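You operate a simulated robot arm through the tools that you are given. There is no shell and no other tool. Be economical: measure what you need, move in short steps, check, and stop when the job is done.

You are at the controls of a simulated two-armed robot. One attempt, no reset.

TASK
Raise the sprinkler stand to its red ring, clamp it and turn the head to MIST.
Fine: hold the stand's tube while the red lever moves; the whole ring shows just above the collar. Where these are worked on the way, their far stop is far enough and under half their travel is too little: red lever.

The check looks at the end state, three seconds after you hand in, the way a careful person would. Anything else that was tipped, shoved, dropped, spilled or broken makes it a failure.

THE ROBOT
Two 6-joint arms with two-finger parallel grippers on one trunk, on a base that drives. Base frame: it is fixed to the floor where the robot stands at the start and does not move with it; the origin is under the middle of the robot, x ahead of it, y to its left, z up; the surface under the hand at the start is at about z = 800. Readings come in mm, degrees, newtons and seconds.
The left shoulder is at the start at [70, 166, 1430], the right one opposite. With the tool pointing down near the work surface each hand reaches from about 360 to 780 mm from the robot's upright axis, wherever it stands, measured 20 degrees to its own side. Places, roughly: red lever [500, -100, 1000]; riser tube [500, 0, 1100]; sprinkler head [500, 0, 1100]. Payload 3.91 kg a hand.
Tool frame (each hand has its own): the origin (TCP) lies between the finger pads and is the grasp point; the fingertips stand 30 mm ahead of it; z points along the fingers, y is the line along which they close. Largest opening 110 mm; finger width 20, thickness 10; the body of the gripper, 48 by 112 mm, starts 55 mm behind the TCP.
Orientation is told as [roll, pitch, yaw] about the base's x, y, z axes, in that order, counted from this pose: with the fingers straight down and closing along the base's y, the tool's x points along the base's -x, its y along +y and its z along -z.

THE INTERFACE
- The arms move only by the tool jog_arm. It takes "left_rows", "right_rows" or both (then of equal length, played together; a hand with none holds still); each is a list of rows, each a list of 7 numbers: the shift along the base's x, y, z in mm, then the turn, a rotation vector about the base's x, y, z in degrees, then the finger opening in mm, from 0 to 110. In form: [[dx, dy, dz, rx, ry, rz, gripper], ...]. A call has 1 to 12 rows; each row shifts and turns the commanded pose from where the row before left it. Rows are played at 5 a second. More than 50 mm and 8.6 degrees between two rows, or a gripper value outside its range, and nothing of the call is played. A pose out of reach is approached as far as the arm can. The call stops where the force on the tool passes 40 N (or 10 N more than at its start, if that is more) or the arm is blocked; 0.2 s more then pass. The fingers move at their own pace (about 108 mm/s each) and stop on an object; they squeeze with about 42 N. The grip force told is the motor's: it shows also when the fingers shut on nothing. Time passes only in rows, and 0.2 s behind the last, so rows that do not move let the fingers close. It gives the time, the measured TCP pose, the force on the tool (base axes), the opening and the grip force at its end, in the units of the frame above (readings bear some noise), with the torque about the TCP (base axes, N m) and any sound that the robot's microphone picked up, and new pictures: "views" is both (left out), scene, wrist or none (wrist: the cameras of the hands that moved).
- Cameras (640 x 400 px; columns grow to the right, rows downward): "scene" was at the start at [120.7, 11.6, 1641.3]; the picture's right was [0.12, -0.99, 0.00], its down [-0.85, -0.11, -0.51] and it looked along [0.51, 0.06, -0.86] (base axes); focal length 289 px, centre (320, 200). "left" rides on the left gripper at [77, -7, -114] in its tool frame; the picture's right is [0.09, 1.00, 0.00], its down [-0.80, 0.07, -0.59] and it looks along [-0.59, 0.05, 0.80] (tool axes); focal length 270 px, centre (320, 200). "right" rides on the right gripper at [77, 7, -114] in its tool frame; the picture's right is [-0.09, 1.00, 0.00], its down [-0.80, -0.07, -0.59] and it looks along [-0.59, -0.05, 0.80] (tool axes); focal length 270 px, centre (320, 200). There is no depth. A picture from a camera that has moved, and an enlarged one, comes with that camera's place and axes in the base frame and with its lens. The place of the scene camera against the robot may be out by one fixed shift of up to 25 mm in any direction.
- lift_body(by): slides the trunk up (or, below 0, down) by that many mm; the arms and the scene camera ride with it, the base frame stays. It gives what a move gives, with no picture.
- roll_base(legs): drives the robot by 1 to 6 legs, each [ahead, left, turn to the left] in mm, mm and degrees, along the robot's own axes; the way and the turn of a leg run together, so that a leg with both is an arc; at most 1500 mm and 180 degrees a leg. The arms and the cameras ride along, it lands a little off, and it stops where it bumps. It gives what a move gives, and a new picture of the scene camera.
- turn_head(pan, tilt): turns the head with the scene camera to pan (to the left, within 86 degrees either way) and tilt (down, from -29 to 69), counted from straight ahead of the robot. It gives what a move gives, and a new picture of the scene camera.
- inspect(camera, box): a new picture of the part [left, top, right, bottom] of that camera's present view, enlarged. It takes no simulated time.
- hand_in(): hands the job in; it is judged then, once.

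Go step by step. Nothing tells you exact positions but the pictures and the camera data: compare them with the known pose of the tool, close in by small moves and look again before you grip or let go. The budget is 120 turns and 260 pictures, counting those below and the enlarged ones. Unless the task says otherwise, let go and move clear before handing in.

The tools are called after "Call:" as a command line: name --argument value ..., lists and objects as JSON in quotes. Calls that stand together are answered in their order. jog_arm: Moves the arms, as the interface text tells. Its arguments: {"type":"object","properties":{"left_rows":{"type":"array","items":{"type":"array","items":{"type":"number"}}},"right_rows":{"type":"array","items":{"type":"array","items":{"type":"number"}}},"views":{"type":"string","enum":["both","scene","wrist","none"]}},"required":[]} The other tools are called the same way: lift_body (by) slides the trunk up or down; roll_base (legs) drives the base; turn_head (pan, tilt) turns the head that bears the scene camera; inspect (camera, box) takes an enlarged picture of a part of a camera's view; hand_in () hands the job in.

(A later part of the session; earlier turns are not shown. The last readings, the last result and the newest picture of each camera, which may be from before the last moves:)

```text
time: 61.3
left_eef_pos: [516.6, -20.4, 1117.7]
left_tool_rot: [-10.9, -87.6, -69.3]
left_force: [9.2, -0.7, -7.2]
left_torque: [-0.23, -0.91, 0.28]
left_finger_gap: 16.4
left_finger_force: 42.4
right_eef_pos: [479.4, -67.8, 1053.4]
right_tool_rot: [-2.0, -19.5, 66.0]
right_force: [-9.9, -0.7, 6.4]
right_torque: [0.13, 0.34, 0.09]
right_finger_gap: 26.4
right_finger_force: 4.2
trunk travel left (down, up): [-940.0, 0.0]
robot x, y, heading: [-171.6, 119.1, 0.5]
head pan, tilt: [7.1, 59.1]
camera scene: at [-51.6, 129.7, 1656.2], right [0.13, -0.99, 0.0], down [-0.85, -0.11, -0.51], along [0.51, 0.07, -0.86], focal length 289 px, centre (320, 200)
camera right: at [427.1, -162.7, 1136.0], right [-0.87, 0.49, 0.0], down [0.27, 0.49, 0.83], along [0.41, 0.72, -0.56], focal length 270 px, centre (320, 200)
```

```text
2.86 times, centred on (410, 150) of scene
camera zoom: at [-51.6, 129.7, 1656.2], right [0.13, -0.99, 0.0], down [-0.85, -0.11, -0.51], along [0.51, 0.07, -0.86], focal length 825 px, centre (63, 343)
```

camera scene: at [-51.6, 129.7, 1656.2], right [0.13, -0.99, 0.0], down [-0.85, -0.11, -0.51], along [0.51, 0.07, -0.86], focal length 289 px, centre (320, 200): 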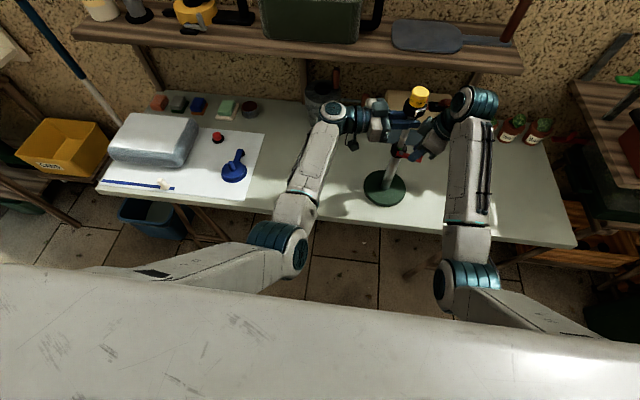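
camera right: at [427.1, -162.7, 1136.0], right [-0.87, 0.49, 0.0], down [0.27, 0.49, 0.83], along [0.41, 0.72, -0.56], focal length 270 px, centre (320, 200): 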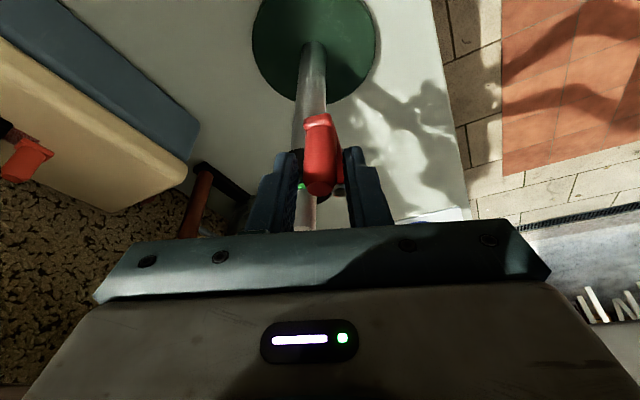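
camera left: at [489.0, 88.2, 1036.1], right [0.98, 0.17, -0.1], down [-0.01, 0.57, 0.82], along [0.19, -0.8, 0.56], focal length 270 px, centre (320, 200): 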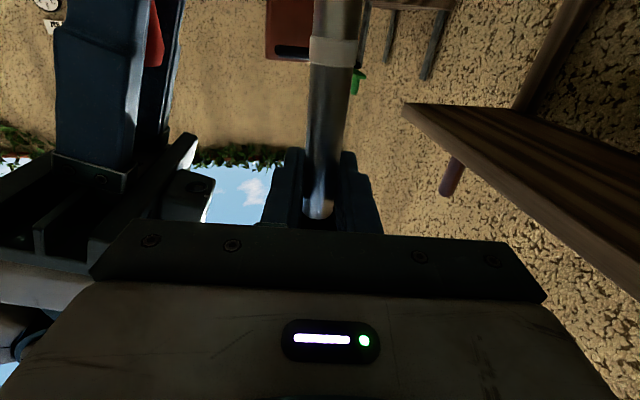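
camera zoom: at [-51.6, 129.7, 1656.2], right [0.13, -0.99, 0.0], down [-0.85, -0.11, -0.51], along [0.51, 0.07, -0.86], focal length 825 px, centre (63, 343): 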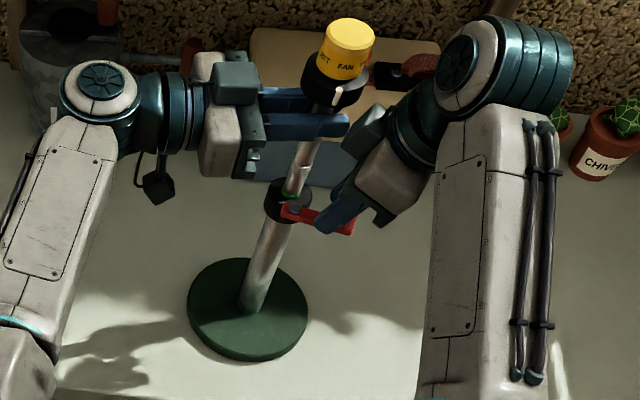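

The lever is at its stop with about 10 N, so it's clamped. I'll open and lift the right fork clear, then open the left slightly to see that the riser holds.

Call:
jog_arm --right_rows '[[-2, 0, 0, 0, 0, 0, 40], [0, 0, 0, 0, 0, 0, 40], [-3, -6, 18, 0, 0, 0, 40], [-3, -6, 18, 0, 0, 0, 40], [-3, -8, 18, 0, 0, 0, 40], [0, -20, 5, 0, 0, 0, 40]]' --views "none"

Call:
jog_arm --left_rows '[[0, 0, 0, 0, 0, 0, 22], [0, 0, 0, 0, 0, 0, 30], [0, 0, 0, 0, 0, 0, 40]]' --views "none"

Call:
inspect --camera "scene" --box '[360, 80, 460, 220]'

Call:
inspect --camera "left" --box '[220, 0, 420, 240]'

```text
time: 62.7
left_eef_pos: [516.9, -20.3, 1117.6]
left_tool_rot: [-11.1, -87.5, -69.2]
left_force: [1.3, -0.3, -1.3]
left_torque: [-0.06, -0.53, 0.13]
left_finger_gap: 16.6
left_finger_force: 42.0
right_eef_pos: [469.8, -103.2, 1111.6]
right_tool_rot: [-2.0, -19.7, 66.0]
right_force: [-0.4, 0.5, -0.6]
right_torque: [0.01, 0.01, -0.01]
right_finger_gap: 39.8
right_finger_force: 0.0
trunk travel left (down, up): [-940.0, 0.0]
robot x, y, heading: [-176.8, 114.5, 0.6]
head pan, tilt: [7.1, 59.1]
```

```text
time: 63.5
left_eef_pos: [516.5, -19.1, 1119.2]
left_tool_rot: [-11.7, -87.5, -68.6]
left_force: [-0.2, 1.3, -0.5]
left_torque: [0.01, 0.02, 0.0]
left_finger_gap: 40.0
left_finger_force: 0.1
right_eef_pos: [470.0, -103.6, 1112.6]
right_tool_rot: [-2.0, -19.5, 66.0]
right_force: [-0.1, -0.5, -0.3]
right_torque: [0.01, -0.01, 0.03]
right_finger_gap: 40.0
right_finger_force: 0.0
trunk travel left (down, up): [-940.0, 0.0]
robot x, y, heading: [-171.3, 121.2, 0.2]
head pan, tilt: [7.1, 59.1]
```

```text
2.86 times, centred on (410, 150) of scene
camera zoom: at [-51.7, 129.9, 1656.2], right [0.13, -0.99, 0.0], down [-0.85, -0.11, -0.51], along [0.51, 0.07, -0.86], focal length 825 px, centre (63, 343)
```

zoom: 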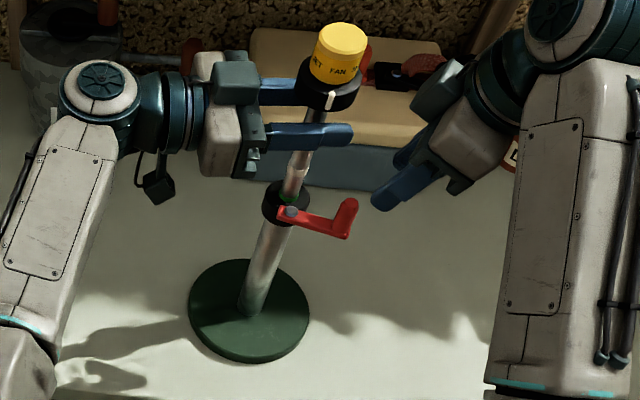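

```text
1.67 times, centred on (320, 120) of left
camera zoom: at [490.2, 95.0, 1045.7], right [0.98, 0.17, -0.1], down [-0.02, 0.57, 0.82], along [0.2, -0.81, 0.56], focal length 450 px, centre (320, 333)
```

zoom: 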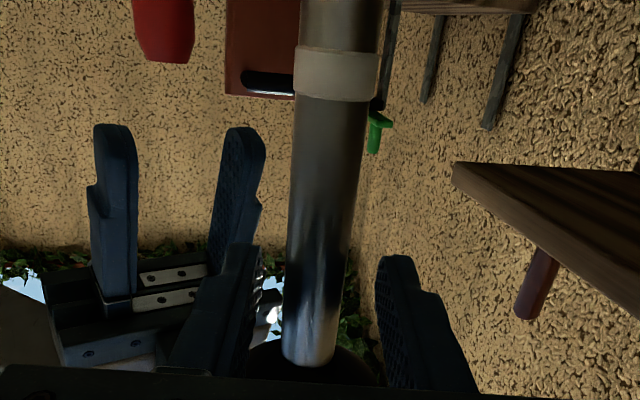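

The clamp holds the riser. Lower the open left fingers along the riser to z≈1046 and re-grip.

Call:
jog_arm --left_rows '[[0, 0, -20, 0, 0, 0, 40], [0, 0, -20, 0, 0, 0, 40], [0, 0, -18, 0, 0, 0, 40], [0, 0, -14, 0, 0, 0, 40]]'

Call:
inspect --camera "left" --box '[220, 40, 420, 240]'

Call:
inspect --camera "scene" --box '[360, 80, 460, 220]'

```text
time: 64.5
left_eef_pos: [515.9, -24.1, 1047.7]
left_tool_rot: [-14.0, -87.8, -66.5]
left_force: [-0.5, -0.8, 0.2]
left_torque: [0.02, -0.02, -0.02]
left_finger_gap: 39.8
left_finger_force: 0.1
right_eef_pos: [470.1, -102.7, 1112.2]
right_tool_rot: [-2.0, -19.5, 66.0]
right_force: [0.1, -1.0, -0.9]
right_torque: [-0.01, 0.01, 0.0]
right_finger_gap: 40.0
right_finger_force: 0.1
trunk travel left (down, up): [-940.0, 0.0]
robot x, y, heading: [-169.1, 120.3, 0.5]
head pan, tilt: [7.1, 59.1]
camera scene: at [-51.3, 129.8, 1656.2], right [0.13, -0.99, 0.0], down [-0.85, -0.11, -0.51], along [0.51, 0.07, -0.86], focal length 289 px, centre (320, 200)
camera left: at [490.4, 91.3, 975.5], right [0.98, 0.17, -0.1], down [-0.02, 0.57, 0.82], along [0.19, -0.81, 0.56], focal length 270 px, centre (320, 200)
```

scene: 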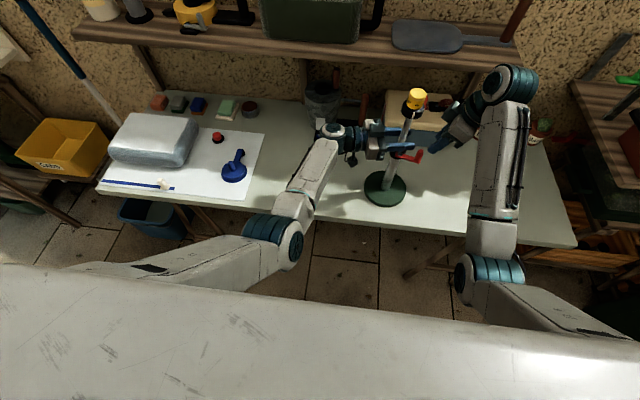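
left: 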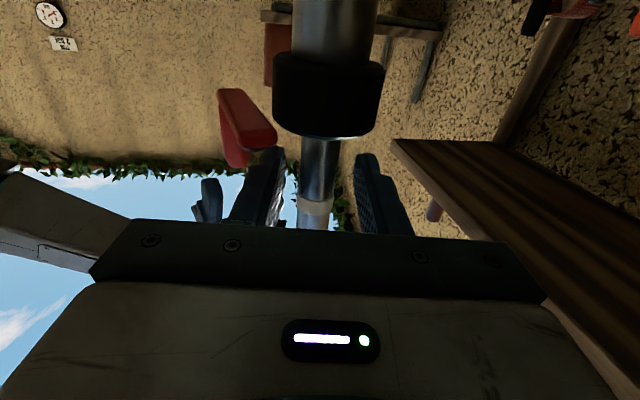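

```text
2.00 times, centred on (320, 140) of left
camera zoom: at [490.4, 91.3, 975.5], right [0.98, 0.17, -0.1], down [-0.02, 0.57, 0.82], along [0.19, -0.81, 0.56], focal length 541 px, centre (320, 320)
```

zoom: 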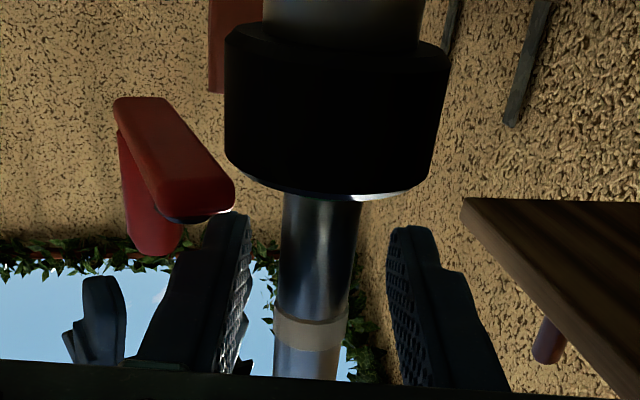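

```text
2.86 times, centred on (410, 150) of scene
camera zoom: at [-51.3, 129.8, 1656.2], right [0.13, -0.99, 0.0], down [-0.85, -0.11, -0.51], along [0.51, 0.07, -0.86], focal length 825 px, centre (63, 343)
```

zoom: 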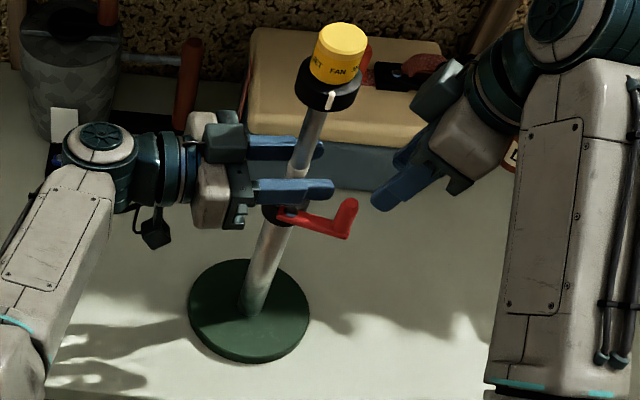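

Riser centred. Close the left hand, and bring the right fork back toward the knob.

Call:
jog_arm --left_rows '[[0, 0, 0, 0, 0, 0, 25], [0, 0, 0, 0, 0, 0, 10], [0, 0, 0, 0, 0, 0, 10], [0, 0, 0, 0, 0, 0, 10]]' --right_rows '[[0, 0, 0, 0, 0, 0, 40], [0, 10, -3, 0, 0, 0, 40], [0, 10, -2, 0, 0, 0, 40], [0, 0, 0, 0, 0, 0, 40]]' --views "none"

Call:
inspect --camera "right" --box '[220, 60, 420, 240]'

Call:
inspect --camera "scene" --box '[360, 80, 460, 220]'

```text
time: 65.5
left_eef_pos: [515.6, -23.2, 1050.4]
left_tool_rot: [-13.8, -87.8, -66.7]
left_force: [-0.6, 0.1, 1.1]
left_torque: [0.0, 0.01, 0.02]
left_finger_gap: 10.1
left_finger_force: 0.1
right_eef_pos: [470.3, -85.6, 1106.6]
right_tool_rot: [-2.0, -19.5, 66.0]
right_force: [-1.8, 0.0, 0.7]
right_torque: [-0.02, 0.01, -0.02]
right_finger_gap: 39.9
right_finger_force: 0.0
trunk travel left (down, up): [-940.0, 0.0]
robot x, y, heading: [-168.5, 115.4, 0.7]
head pan, tilt: [7.1, 59.1]
```

```text
2.22 times, centred on (320, 150) of right
camera zoom: at [416.0, -180.5, 1188.6], right [-0.87, 0.49, 0.0], down [0.27, 0.49, 0.83], along [0.41, 0.72, -0.56], focal length 601 px, centre (320, 311)
```

zoom: 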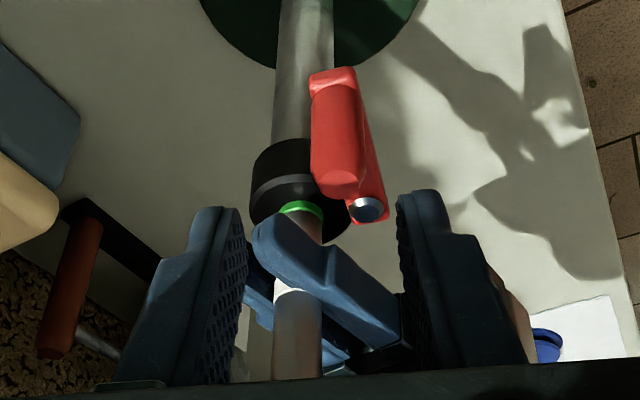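

```text
2.86 times, centred on (410, 150) of scene
camera zoom: at [-51.7, 129.4, 1656.2], right [0.13, -0.99, 0.0], down [-0.85, -0.11, -0.51], along [0.51, 0.07, -0.86], focal length 825 px, centre (63, 343)
```

zoom: 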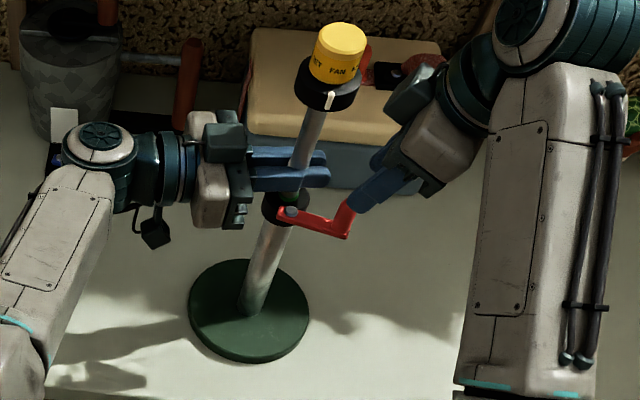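

The left gap reads 10 mm with no force, so it missed the riser. Look from the left camera.

Call:
inspect --camera "left" --box '[220, 40, 420, 240]'

Call:
inspect --camera "scene" --box '[385, 100, 430, 160]'

```text
2.00 times, centred on (320, 140) of left
camera zoom: at [490.3, 91.5, 975.8], right [0.98, 0.17, -0.1], down [-0.02, 0.57, 0.82], along [0.19, -0.81, 0.56], focal length 541 px, centre (320, 320)
```

zoom: 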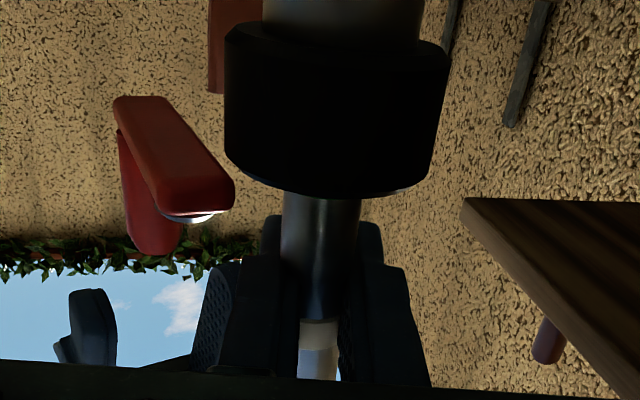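

```text
6.67 times, centred on (408, 130) of scene
camera zoom: at [-51.7, 129.4, 1656.2], right [0.13, -0.99, 0.0], down [-0.85, -0.11, -0.51], along [0.51, 0.07, -0.86], focal length 1925 px, centre (-263, 667)
```

zoom: 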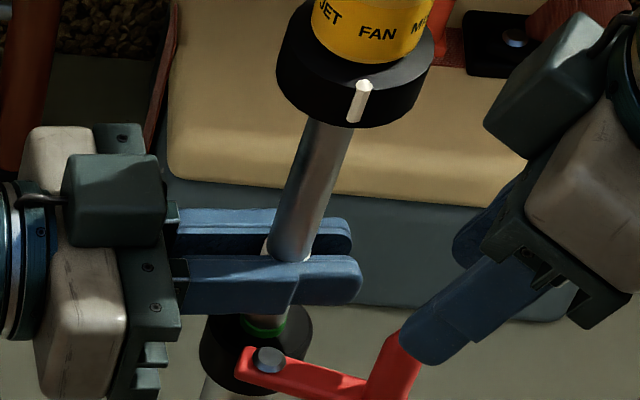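

Call:
jog_arm --left_rows '[[0, 0, 0, 0, 0, 0, 25], [0, 0, 0, 0, 0, 0, 40], [0, 0, 0, 0, 0, 0, 40]]' --views "none"

Call:
inspect --camera "scene" --box '[385, 100, 430, 160]'

Call:
inspect --camera "right" --box '[270, 120, 370, 240]'

Call:
inspect --camera "left" --box '[240, 100, 400, 230]'

```text
time: 66.3
left_eef_pos: [517.1, -23.9, 1049.3]
left_tool_rot: [-14.1, -87.7, -66.3]
left_force: [0.1, 1.1, -0.5]
left_torque: [-0.01, 0.01, 0.01]
left_finger_gap: 39.8
left_finger_force: 0.1
right_eef_pos: [469.2, -82.8, 1107.2]
right_tool_rot: [-2.1, -19.5, 65.9]
right_force: [0.2, 0.0, -0.3]
right_torque: [0.01, 0.02, -0.01]
right_finger_gap: 40.0
right_finger_force: 0.1
trunk travel left (down, up): [-940.0, 0.0]
robot x, y, heading: [-171.7, 119.1, 0.2]
head pan, tilt: [7.1, 59.1]
```

```text
6.67 times, centred on (408, 130) of scene
camera zoom: at [-51.6, 129.8, 1656.2], right [0.13, -0.99, 0.0], down [-0.85, -0.11, -0.51], along [0.51, 0.07, -0.86], focal length 1925 px, centre (-263, 667)
```

zoom: 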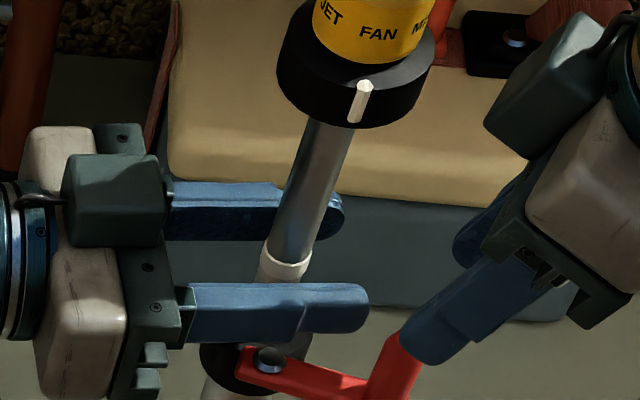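

```text
3.33 times, centred on (320, 180) of right
camera zoom: at [416.1, -180.4, 1188.7], right [-0.87, 0.49, 0.0], down [0.27, 0.49, 0.83], along [0.41, 0.72, -0.56], focal length 901 px, centre (320, 267)
```

zoom: 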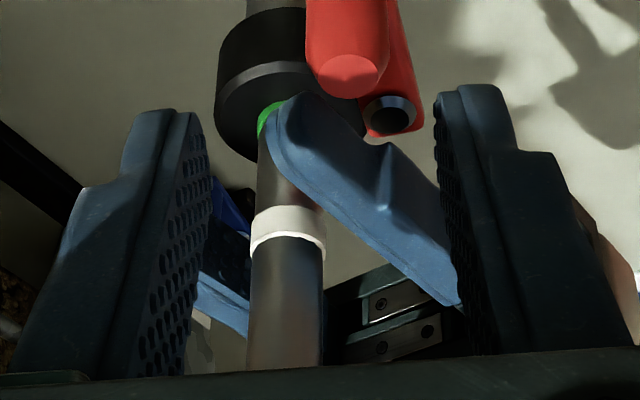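

```text
3.08 times, centred on (320, 165) of left
camera zoom: at [490.3, 91.7, 975.7], right [0.98, 0.17, -0.1], down [-0.02, 0.57, 0.82], along [0.19, -0.81, 0.56], focal length 832 px, centre (320, 308)
```

zoom: 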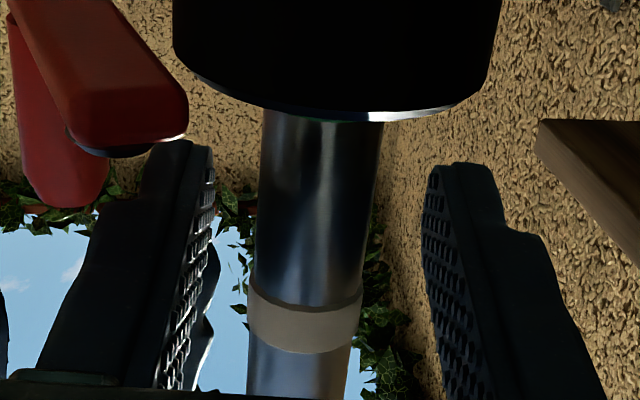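

The riser passes between the fingers and isn't being held here; its lower stretch doesn't seem to offer contact, though the original spot did. I'll go back up to z≈1106 with the fingers pitched up about 16°, which eased the wrist limit before, and grip there.

Call:
jog_arm --left_rows '[[0, 0, 14, -4, -0.6, 0, 40], [0, 0, 14, -4, -0.6, 0, 40], [0, 0, 14, -4, -0.6, 0, 40], [0, 0, 14, -4, -0.6, 0, 40], [0, 0, 0, 0, 0, 0, 40]]'

Call:
inspect --camera "left" --box '[220, 40, 420, 240]'

Call:
inspect --camera "scene" --box '[385, 85, 430, 145]'

```text
time: 67.5
left_eef_pos: [516.1, -22.3, 1105.2]
left_tool_rot: [-176.6, -76.0, 96.1]
left_force: [-0.2, -0.4, -0.1]
left_torque: [-0.02, 0.01, 0.01]
left_finger_gap: 40.1
left_finger_force: 0.1
right_eef_pos: [470.6, -85.2, 1106.5]
right_tool_rot: [-2.0, -19.5, 66.0]
right_force: [-1.0, 0.3, -0.5]
right_torque: [-0.02, 0.0, 0.0]
right_finger_gap: 40.1
right_finger_force: 0.1
trunk travel left (down, up): [-940.0, 0.0]
robot x, y, heading: [-171.4, 117.9, 0.3]
head pan, tilt: [7.1, 59.1]
camera scene: at [-51.6, 129.9, 1656.2], right [0.13, -0.99, 0.0], down [-0.85, -0.11, -0.51], along [0.51, 0.07, -0.86], focal length 289 px, centre (320, 200)
camera left: at [493.3, 67.2, 1001.0], right [0.98, 0.14, -0.1], down [-0.05, 0.77, 0.63], along [0.17, -0.62, 0.77], focal length 270 px, centre (320, 200)
```

scene: 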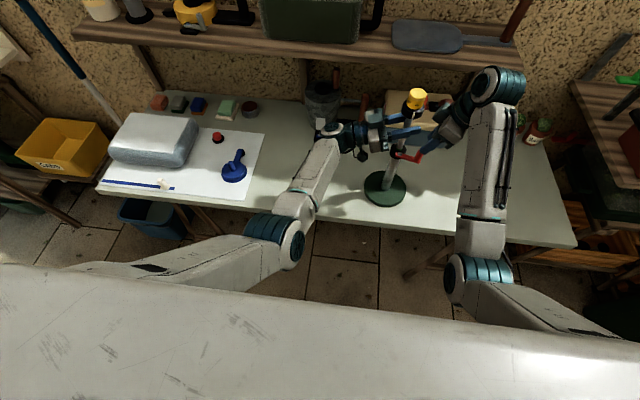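
left: 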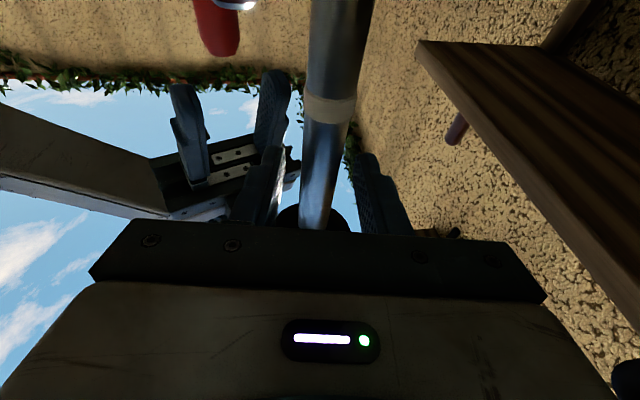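

```text
2.00 times, centred on (320, 140) of left
camera zoom: at [493.3, 67.2, 1001.0], right [0.98, 0.14, -0.1], down [-0.05, 0.77, 0.63], along [0.17, -0.62, 0.77], focal length 541 px, centre (320, 320)
```

zoom: 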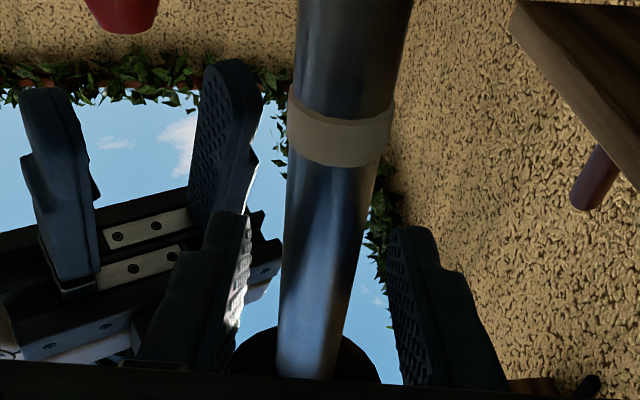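

```text
6.67 times, centred on (408, 115) of scene
camera zoom: at [-51.6, 129.9, 1656.2], right [0.13, -0.99, 0.0], down [-0.85, -0.11, -0.51], along [0.51, 0.07, -0.86], focal length 1925 px, centre (-263, 767)
```

zoom: 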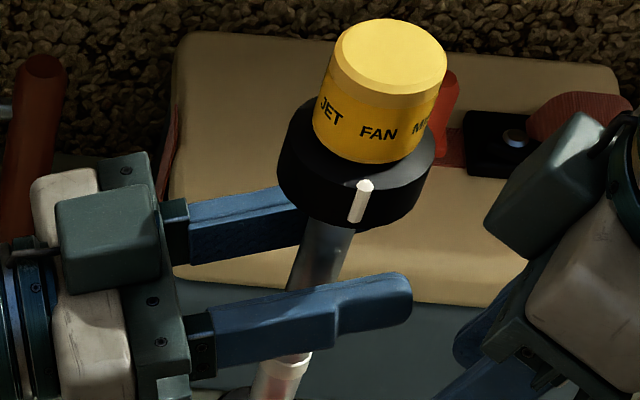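

Position reached with no drift. Close on the riser.

Call:
jog_arm --left_rows '[[0, 0, 0, 0, 0, 0, 25], [0, 0, 0, 0, 0, 0, 10], [0, 0, 0, 0, 0, 0, 10], [0, 0, 0, 0, 0, 0, 10]]' --views "none"

Call:
inspect --camera "right" --box '[220, 60, 420, 240]'

```text
time: 68.5
left_eef_pos: [515.3, -23.0, 1104.7]
left_tool_rot: [-176.7, -76.0, 96.1]
left_force: [0.4, 0.0, 0.3]
left_torque: [0.05, -0.52, 0.04]
left_finger_gap: 16.8
left_finger_force: 41.2
right_eef_pos: [469.8, -85.0, 1106.3]
right_tool_rot: [-2.0, -19.5, 66.0]
right_force: [0.6, -0.3, 0.2]
right_torque: [0.04, 0.0, -0.02]
right_finger_gap: 39.9
right_finger_force: 0.1
trunk travel left (down, up): [-940.0, 0.0]
robot x, y, heading: [-173.5, 115.1, 0.4]
head pan, tilt: [7.1, 59.1]
```

```text
2.22 times, centred on (320, 150) of right
camera zoom: at [416.0, -180.3, 1188.8], right [-0.87, 0.49, 0.0], down [0.27, 0.49, 0.83], along [0.41, 0.72, -0.56], focal length 601 px, centre (320, 311)
```

zoom: 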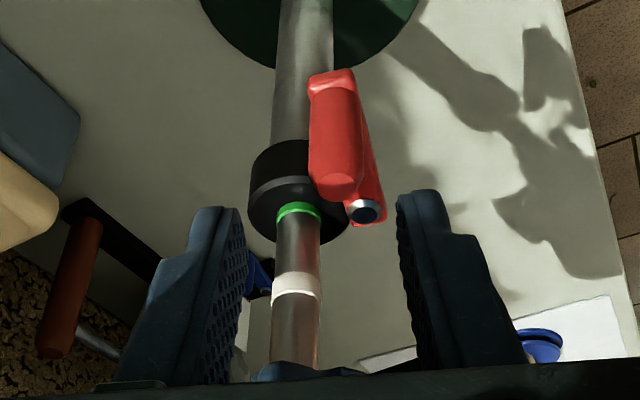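

Firmly gripped now. Lower the right fork onto the knob and swing it open.

Call:
jog_arm --right_rows '[[2, 6, -18, 0, 0, 0, 40], [2, 6, -18, 0, 0, 0, 40], [2, 6, -17, 0, 0, 0, 40], [0, 0, 0, 0, 0, 0, 28], [0, 0, 0, 0, 0, 0, 22]]' --views "wrist"

Call:
inspect --camera "right" --box '[220, 60, 420, 240]'

```text
time: 69.7
left_eef_pos: [514.6, -21.5, 1105.6]
left_tool_rot: [-176.6, -75.9, 96.1]
left_force: [2.0, 0.0, 1.3]
left_torque: [0.09, -0.56, 0.12]
left_finger_gap: 16.6
left_finger_force: 42.4
right_eef_pos: [474.5, -66.9, 1053.8]
right_tool_rot: [-1.9, -19.5, 66.0]
right_force: [-3.3, 0.5, 1.3]
right_torque: [0.01, 0.06, 0.0]
right_finger_gap: 23.1
right_finger_force: 2.0
trunk travel left (down, up): [-940.0, 0.0]
robot x, y, heading: [-170.7, 115.6, 0.6]
head pan, tilt: [7.1, 59.1]
camera right: at [421.0, -163.5, 1135.8], right [-0.87, 0.49, 0.0], down [0.27, 0.49, 0.83], along [0.41, 0.72, -0.56], focal length 270 px, centre (320, 200)
```

right: 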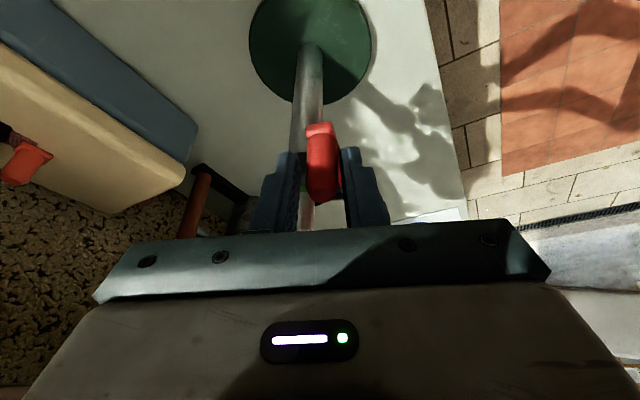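

```text
2.22 times, centred on (320, 150) of right
camera zoom: at [421.0, -163.5, 1135.8], right [-0.87, 0.49, 0.0], down [0.27, 0.49, 0.83], along [0.41, 0.72, -0.56], focal length 601 px, centre (320, 311)
```

zoom: 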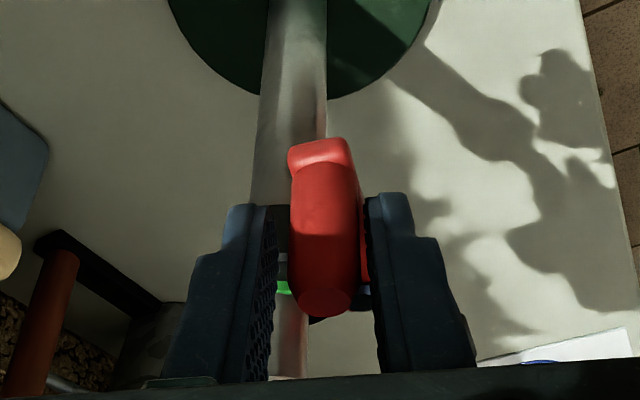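

Swing the lever open, eight steps.

Call:
jog_arm --right_rows '[[-6.2, 2.1, 0, 0, 0, -7, 22], [-5.8, 2.9, 0, 0, 0, -7, 22], [-5.4, 3.7, 0, 0, 0, -7, 22], [-4.7, 4.5, 0, 0, 0, -7, 22], [-4.1, 5, 0, 0, 0, -7, 22], [-3.3, 5.6, 0, 0, 0, -7, 22], [-2.5, 6, 0, 0, 0, -7, 22], [-1.7, 6.3, 0, 0, 0, -7, 22]]'

Call:
inspect --camera "right" --box '[220, 60, 420, 240]'

```text
time: 71.5
left_eef_pos: [515.4, -22.7, 1104.4]
left_tool_rot: [-176.3, -76.0, 96.0]
left_force: [-0.4, 3.5, 0.6]
left_torque: [0.24, -0.35, 0.03]
left_finger_gap: 16.1
left_finger_force: 42.2
right_eef_pos: [442.7, -31.4, 1053.9]
right_tool_rot: [-2.1, -19.5, 9.9]
right_force: [-0.8, -1.2, 1.2]
right_torque: [0.04, -0.04, 0.06]
right_finger_gap: 22.5
right_finger_force: 0.6
trunk travel left (down, up): [-940.0, 0.0]
robot x, y, heading: [-173.5, 117.4, 0.3]
head pan, tilt: [7.1, 59.1]
camera scene: at [-51.6, 131.0, 1656.2], right [0.13, -0.99, 0.0], down [-0.85, -0.11, -0.51], along [0.51, 0.07, -0.86], focal length 289 px, centre (320, 200)
camera right: at [332.5, -38.7, 1136.3], right [-0.08, 1.0, 0.0], down [0.56, 0.05, 0.83], along [0.83, 0.06, -0.56], focal length 270 px, centre (320, 200)
```

scene: 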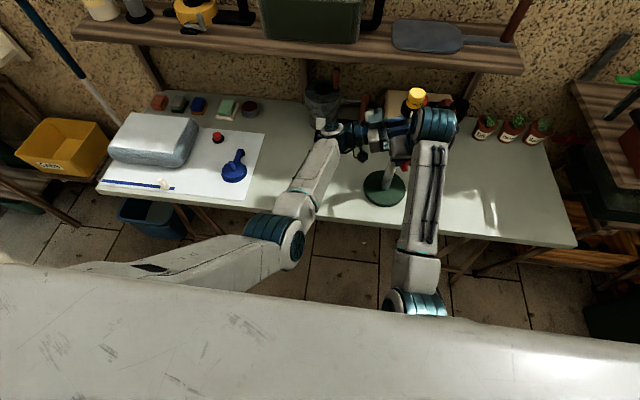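
right: 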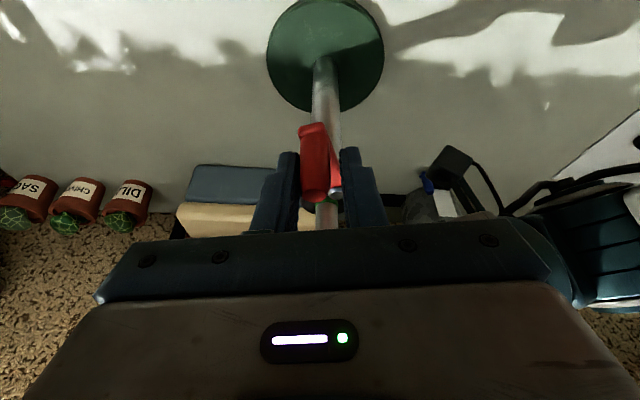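

```text
2.22 times, centred on (320, 150) of right
camera zoom: at [332.5, -38.7, 1136.3], right [-0.08, 1.0, 0.0], down [0.56, 0.05, 0.83], along [0.83, 0.06, -0.56], focal length 601 px, centre (320, 311)
```

zoom: 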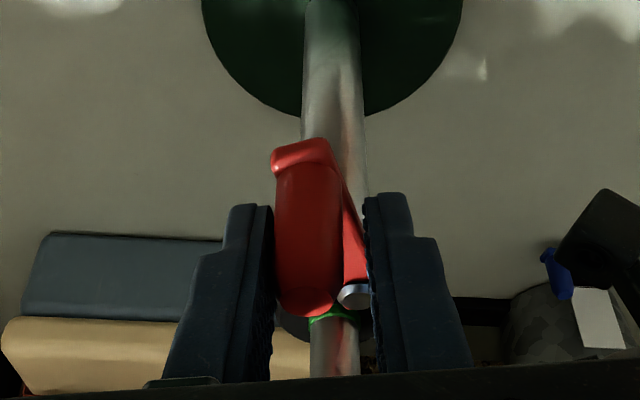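

Nearly there; two more steps to the stop, then begin raising.

Call:
jog_arm --right_rows '[[-1, 6, 0, 0, 0, -4, 22], [-0.3, 5, 0, 0, 0, -3, 22]]' --views "none"

Call:
jog_arm --left_rows '[[0, 0, 4, 0, 0, 0, 10], [0, 0, 4, 0, 0, 0, 10]]' --views "none"

Call:
inspect --camera "right" --box '[220, 60, 420, 240]'

```text
time: 72.1
left_eef_pos: [514.4, -22.8, 1103.9]
left_tool_rot: [-176.4, -76.0, 95.9]
left_force: [1.1, -3.9, -0.5]
left_torque: [-0.25, -0.51, 0.21]
left_finger_gap: 16.2
left_finger_force: 42.0
right_eef_pos: [441.4, -40.0, 1054.7]
right_tool_rot: [-3.9, -19.7, 2.9]
right_force: [-0.8, 5.3, 7.8]
right_torque: [0.22, 0.06, 0.11]
right_finger_gap: 24.5
right_finger_force: 2.1
trunk travel left (down, up): [-940.0, 0.0]
robot x, y, heading: [-172.1, 118.9, 0.3]
head pan, tilt: [7.1, 59.1]
```

```text
time: 72.7
left_eef_pos: [514.8, -21.9, 1108.8]
left_tool_rot: [-175.8, -76.2, 95.3]
left_force: [-1.9, -2.7, -23.3]
left_torque: [-0.05, -0.9, 0.08]
left_finger_gap: 16.9
left_finger_force: 41.7
right_eef_pos: [443.8, -40.3, 1054.0]
right_tool_rot: [-3.9, -19.6, 2.9]
right_force: [1.9, 2.3, 18.4]
right_torque: [0.23, -0.33, 0.03]
right_finger_gap: 25.5
right_finger_force: 3.0
trunk travel left (down, up): [-940.0, 0.0]
robot x, y, heading: [-172.6, 117.3, 0.5]
head pan, tilt: [7.1, 59.1]
```

```text
2.22 times, centred on (320, 150) of right
camera zoom: at [333.4, -30.3, 1134.5], right [0.06, 1.0, -0.04], down [0.56, 0.0, 0.83], along [0.83, -0.07, -0.55], focal length 601 px, centre (320, 311)
```

zoom: 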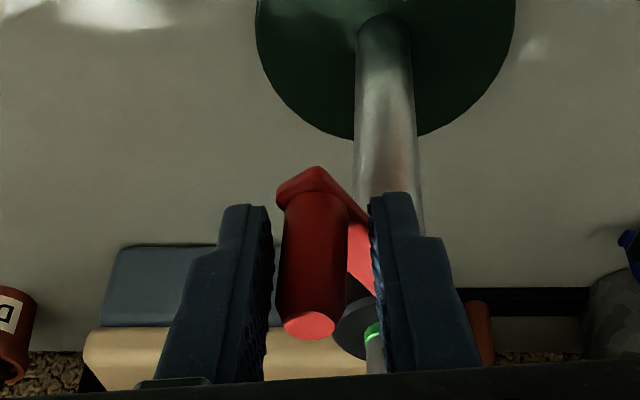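

The last push ran into the right arm's limit and dragged the lever back, so the riser binds. Undo both small moves.

Call:
jog_arm --left_rows '[[0, 0, -4, 0, 0, 0, 10], [0, 0, -4, 0, 0, 0, 10], [0, 0, 0, 0, 0, 0, 10]]' --right_rows '[[0.3, -5, 0, 0, 0, 3, 22], [1, -6, 0, 0, 0, 4, 22], [0, 0, 0, 0, 0, 0, 22]]' --views "none"

Call:
inspect --camera "right" --box '[220, 60, 420, 240]'

Call:
inspect --camera "scene" --box '[350, 80, 450, 220]'

```text
time: 73.5
left_eef_pos: [515.1, -21.8, 1105.1]
left_tool_rot: [-176.9, -75.9, 96.4]
left_force: [0.9, -1.5, -0.8]
left_torque: [-0.13, -0.5, -0.12]
left_finger_gap: 15.6
left_finger_force: 42.3
right_eef_pos: [440.4, -32.1, 1054.0]
right_tool_rot: [-1.9, -19.4, 10.0]
right_force: [1.0, 0.3, -0.6]
right_torque: [-0.06, 0.0, -0.01]
right_finger_gap: 22.8
right_finger_force: 0.6
trunk travel left (down, up): [-940.0, 0.0]
robot x, y, heading: [-172.2, 117.8, 0.4]
head pan, tilt: [7.1, 59.1]
```

```text
2.22 times, centred on (320, 150) of right
camera zoom: at [332.1, -40.4, 1135.4], right [-0.08, 1.0, 0.0], down [0.56, 0.05, 0.83], along [0.83, 0.07, -0.56], focal length 601 px, centre (320, 311)
```

zoom: 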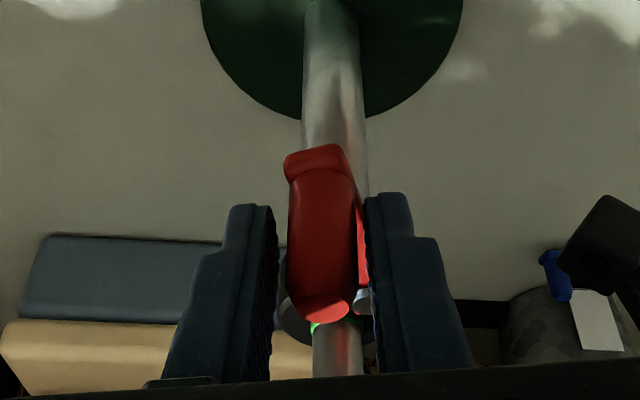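

```text
2.86 times, centred on (400, 150) of scene
camera zoom: at [-51.3, 129.5, 1656.2], right [0.13, -0.99, 0.0], down [-0.85, -0.11, -0.51], along [0.51, 0.07, -0.86], focal length 825 px, centre (91, 343)
```

zoom: 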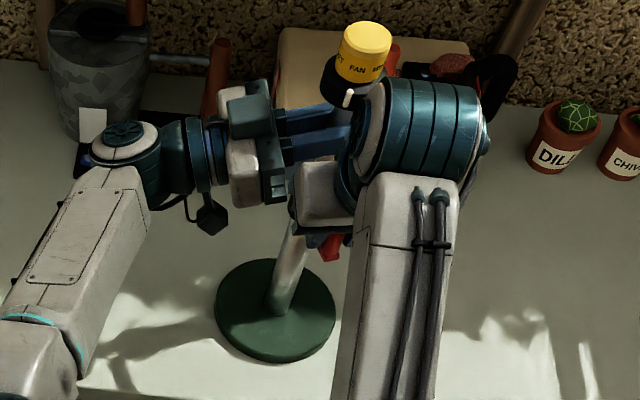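

Restored. Now withdraw the right hand (the lever stays put) and test-raise the riser.

Call:
jog_arm --right_rows '[[0, 0, 0, 0, 0, 0, 36], [0, 0, 0, 0, 0, 0, 44], [-6, -1, 18, 0, 0, 0, 44], [-6, -1, 18, 0, 0, 0, 44], [-6, -5, 18, 0, 0, 0, 44], [0, -35, 0, 0, 0, 0, 44], [0, -40, 0, 0, 0, 0, 44], [0, -40, 0, 0, 0, 0, 44]]' --views "none"

Call:
jog_arm --left_rows '[[0, 0, 4, 0, 0, 0, 10], [0, 0, 4, 0, 0, 0, 10]]' --views "none"

Call:
inspect --camera "right" --box '[380, 40, 540, 230]'

Call:
inspect --camera "scene" --box '[360, 80, 450, 220]'

```text
time: 75.3
left_eef_pos: [513.0, -20.7, 1105.2]
left_tool_rot: [-177.1, -76.2, 96.7]
left_force: [1.8, 2.3, 6.0]
left_torque: [-0.03, -0.5, 0.04]
left_finger_gap: 15.7
left_finger_force: 41.5
right_eef_pos: [423.0, -155.2, 1109.7]
right_tool_rot: [-2.0, -19.6, 9.9]
right_force: [-0.2, 0.2, 0.5]
right_torque: [0.01, -0.02, 0.03]
right_finger_gap: 43.9
right_finger_force: 0.1
trunk travel left (down, up): [-940.0, 0.0]
robot x, y, heading: [-173.0, 117.8, 0.4]
head pan, tilt: [7.1, 59.1]
```

```text
time: 75.9
left_eef_pos: [514.3, -22.6, 1111.2]
left_tool_rot: [-176.2, -76.1, 95.6]
left_force: [-0.1, -1.2, -4.0]
left_torque: [-0.03, 0.02, -0.01]
left_finger_gap: 15.5
left_finger_force: 41.8
right_eef_pos: [424.0, -154.5, 1108.4]
right_tool_rot: [-2.0, -19.5, 9.9]
right_force: [-0.3, 0.3, 0.9]
right_torque: [0.02, 0.02, -0.03]
right_finger_gap: 44.1
right_finger_force: 0.0
trunk travel left (down, up): [-940.0, 0.0]
robot x, y, heading: [-172.8, 116.9, 0.6]
head pan, tilt: [7.1, 59.1]
```

```text
2.11 times, centred on (460, 135) of right
camera zoom: at [314.6, -162.3, 1190.6], right [-0.08, 1.0, 0.0], down [0.56, 0.05, 0.83], along [0.83, 0.06, -0.56], focal length 569 px, centre (25, 337)
```

zoom: 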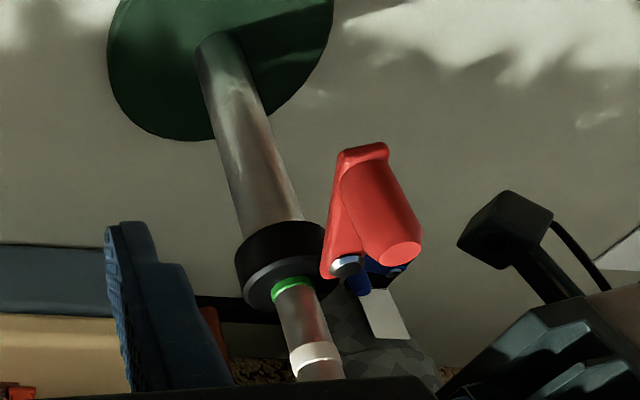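

```text
2.86 times, centred on (405, 150) of scene
camera zoom: at [-51.1, 128.8, 1656.0], right [0.13, -0.99, 0.0], down [-0.85, -0.11, -0.51], along [0.51, 0.07, -0.86], focal length 825 px, centre (77, 343)
```

zoom: 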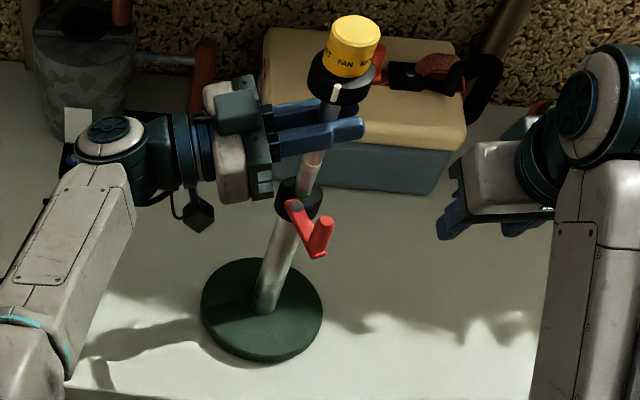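

Rising again without drift, and the green ring is almost fully out. Continue 20 mm.

Call:
jog_arm --left_rows '[[0, 0, 4, 0, 0, 0, 10], [0, 0, 4, 0, 0, 0, 10], [0, 0, 4, 0, 0, 0, 10], [0, 0, 4, 0, 0, 0, 10], [0, 0, 4, 0, 0, 0, 10]]' --views "none"

Call:
inspect --camera "right" --box '[380, 40, 540, 230]'

Call:
inspect --camera "scene" --box '[360, 80, 450, 220]'

```text
time: 77.1
left_eef_pos: [516.2, -22.7, 1132.2]
left_tool_rot: [-176.4, -76.1, 95.8]
left_force: [0.5, 0.1, -5.1]
left_torque: [-0.02, -0.05, 0.03]
left_finger_gap: 15.7
left_finger_force: 42.0
right_eef_pos: [424.8, -154.7, 1107.7]
right_tool_rot: [-2.0, -19.4, 10.0]
right_force: [-0.1, 0.0, 0.4]
right_torque: [0.02, 0.0, 0.01]
right_finger_gap: 43.9
right_finger_force: 0.2
trunk travel left (down, up): [-940.0, 0.0]
robot x, y, heading: [-173.9, 114.7, 0.5]
head pan, tilt: [7.1, 59.1]
```

```text
2.11 times, centred on (460, 135) of right
camera zoom: at [314.9, -161.6, 1190.7], right [-0.08, 1.0, 0.0], down [0.56, 0.05, 0.83], along [0.83, 0.06, -0.56], focal length 569 px, centre (25, 337)
```

zoom: 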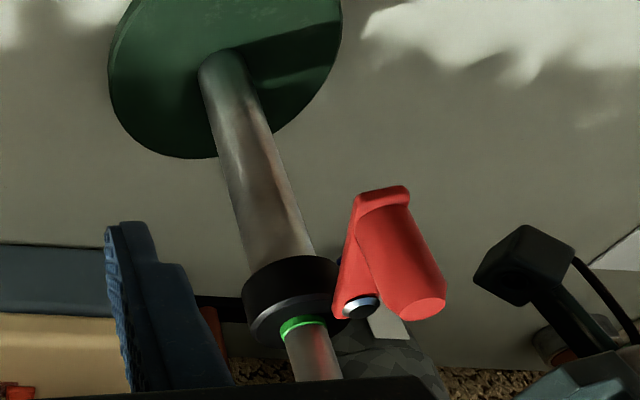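

```text
2.86 times, centred on (405, 150) of scene
camera zoom: at [-50.7, 129.5, 1656.1], right [0.13, -0.99, 0.0], down [-0.85, -0.11, -0.51], along [0.51, 0.07, -0.86], focal length 825 px, centre (77, 343)
```

zoom: 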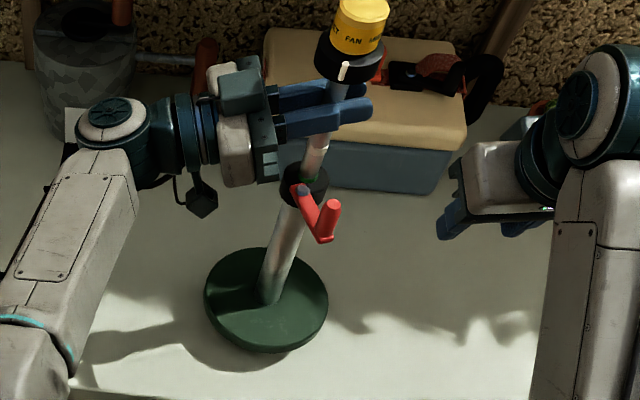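

The whole stand lifted off the bench: the lever isn't open enough. Lower it back down gently.

Call:
jog_arm --left_rows '[[0, 0, -5, 0, 0, 0, 10], [0, 0, -5, 0, 0, 0, 10], [0, 0, -5, 0, 0, 0, 10], [0, 0, -4, 0, 0, 0, 10], [0, 0, -3, 0, 0, 0, 10], [0, 0, -2, 0, 0, 0, 10]]' --views "none"

Call:
inspect --camera "scene" --box '[360, 80, 450, 220]'

Call:
inspect --camera "right" --box '[380, 40, 540, 230]'

```text
time: 78.5
left_eef_pos: [516.1, -23.2, 1106.2]
left_tool_rot: [-176.3, -76.0, 95.8]
left_force: [-0.2, -0.2, -5.0]
left_torque: [0.01, 0.0, -0.02]
left_finger_gap: 15.8
left_finger_force: 41.9
right_eef_pos: [424.6, -153.8, 1108.2]
right_tool_rot: [-2.1, -19.5, 9.9]
right_force: [0.7, 1.0, 0.0]
right_torque: [0.0, -0.01, -0.02]
right_finger_gap: 43.8
right_finger_force: 0.0
trunk travel left (down, up): [-940.0, 0.0]
robot x, y, heading: [-168.8, 118.4, 0.3]
head pan, tilt: [7.1, 59.1]
```

```text
2.86 times, centred on (405, 150) of scene
camera zoom: at [-50.7, 129.7, 1656.1], right [0.13, -0.99, 0.0], down [-0.85, -0.11, -0.51], along [0.51, 0.07, -0.86], focal length 825 px, centre (77, 343)
```

zoom: 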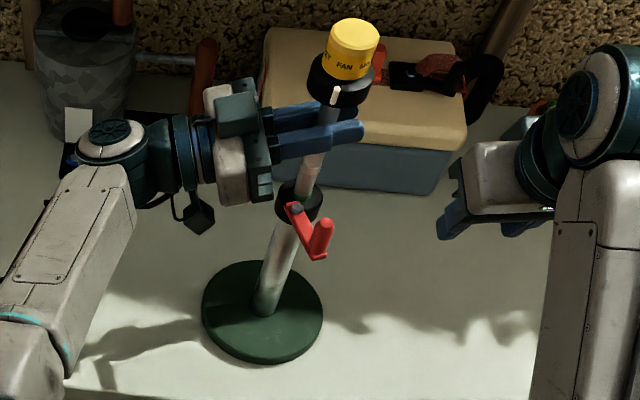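

```text
2.11 times, centred on (460, 135) of right
camera zoom: at [315.0, -161.5, 1190.7], right [-0.08, 1.0, 0.0], down [0.56, 0.05, 0.83], along [0.83, 0.06, -0.56], focal length 569 px, centre (25, 337)
```

zoom: 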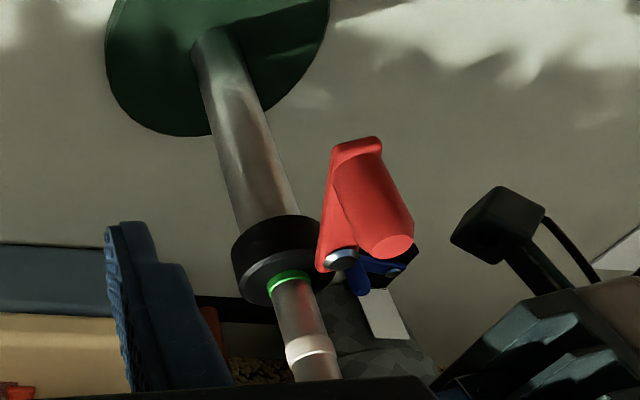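

The left hand still carries about 5 N, so it's hovering slightly. Lower a bit more until it is supported.

Call:
jog_arm --left_rows '[[0, 0, -2, 0, 0, 0, 10], [0, 0, -2, 0, 0, 0, 10], [0, 0, 0, 0, 0, 0, 10]]' --views "none"

```text
time: 79.3
left_eef_pos: [515.2, -22.8, 1106.3]
left_tool_rot: [-177.1, -75.9, 96.6]
left_force: [-0.4, 0.9, 4.6]
left_torque: [0.14, -0.3, -0.01]
left_finger_gap: 16.0
left_finger_force: 41.7
right_eef_pos: [423.1, -154.4, 1109.4]
right_tool_rot: [-2.1, -19.5, 10.0]
right_force: [-0.4, 0.0, 0.4]
right_torque: [-0.02, -0.03, 0.01]
right_finger_gap: 43.9
right_finger_force: 0.0
trunk travel left (down, up): [-940.0, 0.0]
robot x, y, heading: [-173.4, 115.9, 0.6]
head pan, tilt: [7.1, 59.1]
```

Seated again. The lever needs to open further, so I'll push the knob from its −y side with closed fingers, hand turned to yaw ~40, which keeps the right wrist out of its limit. First, position beside the knob.

Call:
jog_arm --right_rows '[[3, 15, 0, 0, 0, 7.5, 20], [3, 15, 0, 0, 0, 7.5, 0], [4, 20, 0, 0, 0, 7.5, 0], [4, 24, 0, 0, 0, 7.5, 0], [2, 0, -18, 0, 0, 0, 0], [2, 0, -18, 0, 0, 0, 0], [0, 0, -16, 0, 0, 0, 0]]'

Call:
inspect --camera "right" --box '[240, 60, 440, 240]'

Call:
inspect --camera "scene" --box '[360, 80, 450, 220]'

```text
time: 80.9
left_eef_pos: [513.9, -23.3, 1104.9]
left_tool_rot: [-176.8, -76.0, 96.4]
left_force: [-1.2, -2.6, 9.0]
left_torque: [-0.17, -0.26, -0.08]
left_finger_gap: 15.9
left_finger_force: 42.5
right_eef_pos: [441.3, -81.3, 1057.0]
right_tool_rot: [-2.2, -19.6, 40.0]
right_force: [0.2, 0.2, 0.5]
right_torque: [0.03, 0.01, -0.01]
right_finger_gap: 0.0
right_finger_force: 38.3
trunk travel left (down, up): [-940.0, 0.0]
robot x, y, heading: [-171.9, 115.9, 0.9]
head pan, tilt: [7.1, 59.1]
camera scene: at [-53.9, 129.9, 1656.4], right [0.13, -0.99, 0.0], down [-0.85, -0.11, -0.51], along [0.51, 0.07, -0.86], focal length 289 px, centre (320, 200)
camera right: at [349.9, -142.0, 1139.6], right [-0.57, 0.82, -0.01], down [0.46, 0.32, 0.83], along [0.69, 0.47, -0.56], focal length 270 px, centre (320, 200)
```

scene: 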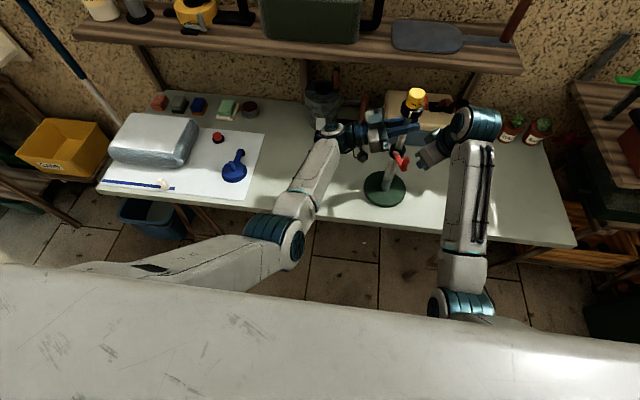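
right: 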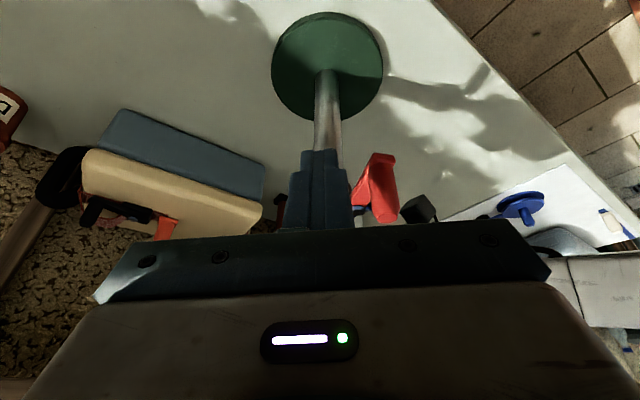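

```text
2.22 times, centred on (340, 150) of right
camera zoom: at [349.9, -142.0, 1139.6], right [-0.57, 0.82, -0.01], down [0.46, 0.32, 0.83], along [0.69, 0.47, -0.56], focal length 601 px, centre (276, 311)
```

zoom: 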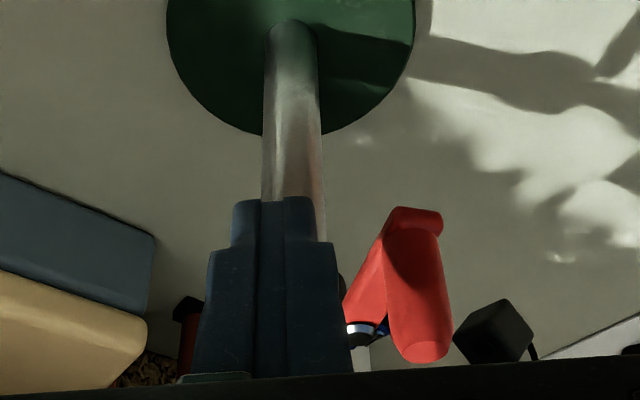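

```text
2.86 times, centred on (405, 150) of scene
camera zoom: at [-53.9, 129.9, 1656.4], right [0.13, -0.99, 0.0], down [-0.85, -0.11, -0.51], along [0.51, 0.07, -0.86], focal length 825 px, centre (77, 343)
```

zoom: 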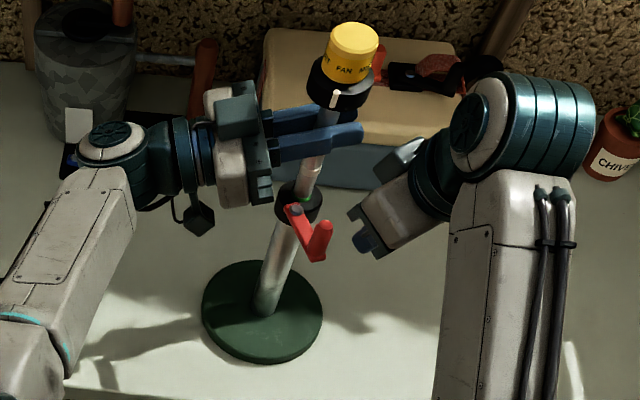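

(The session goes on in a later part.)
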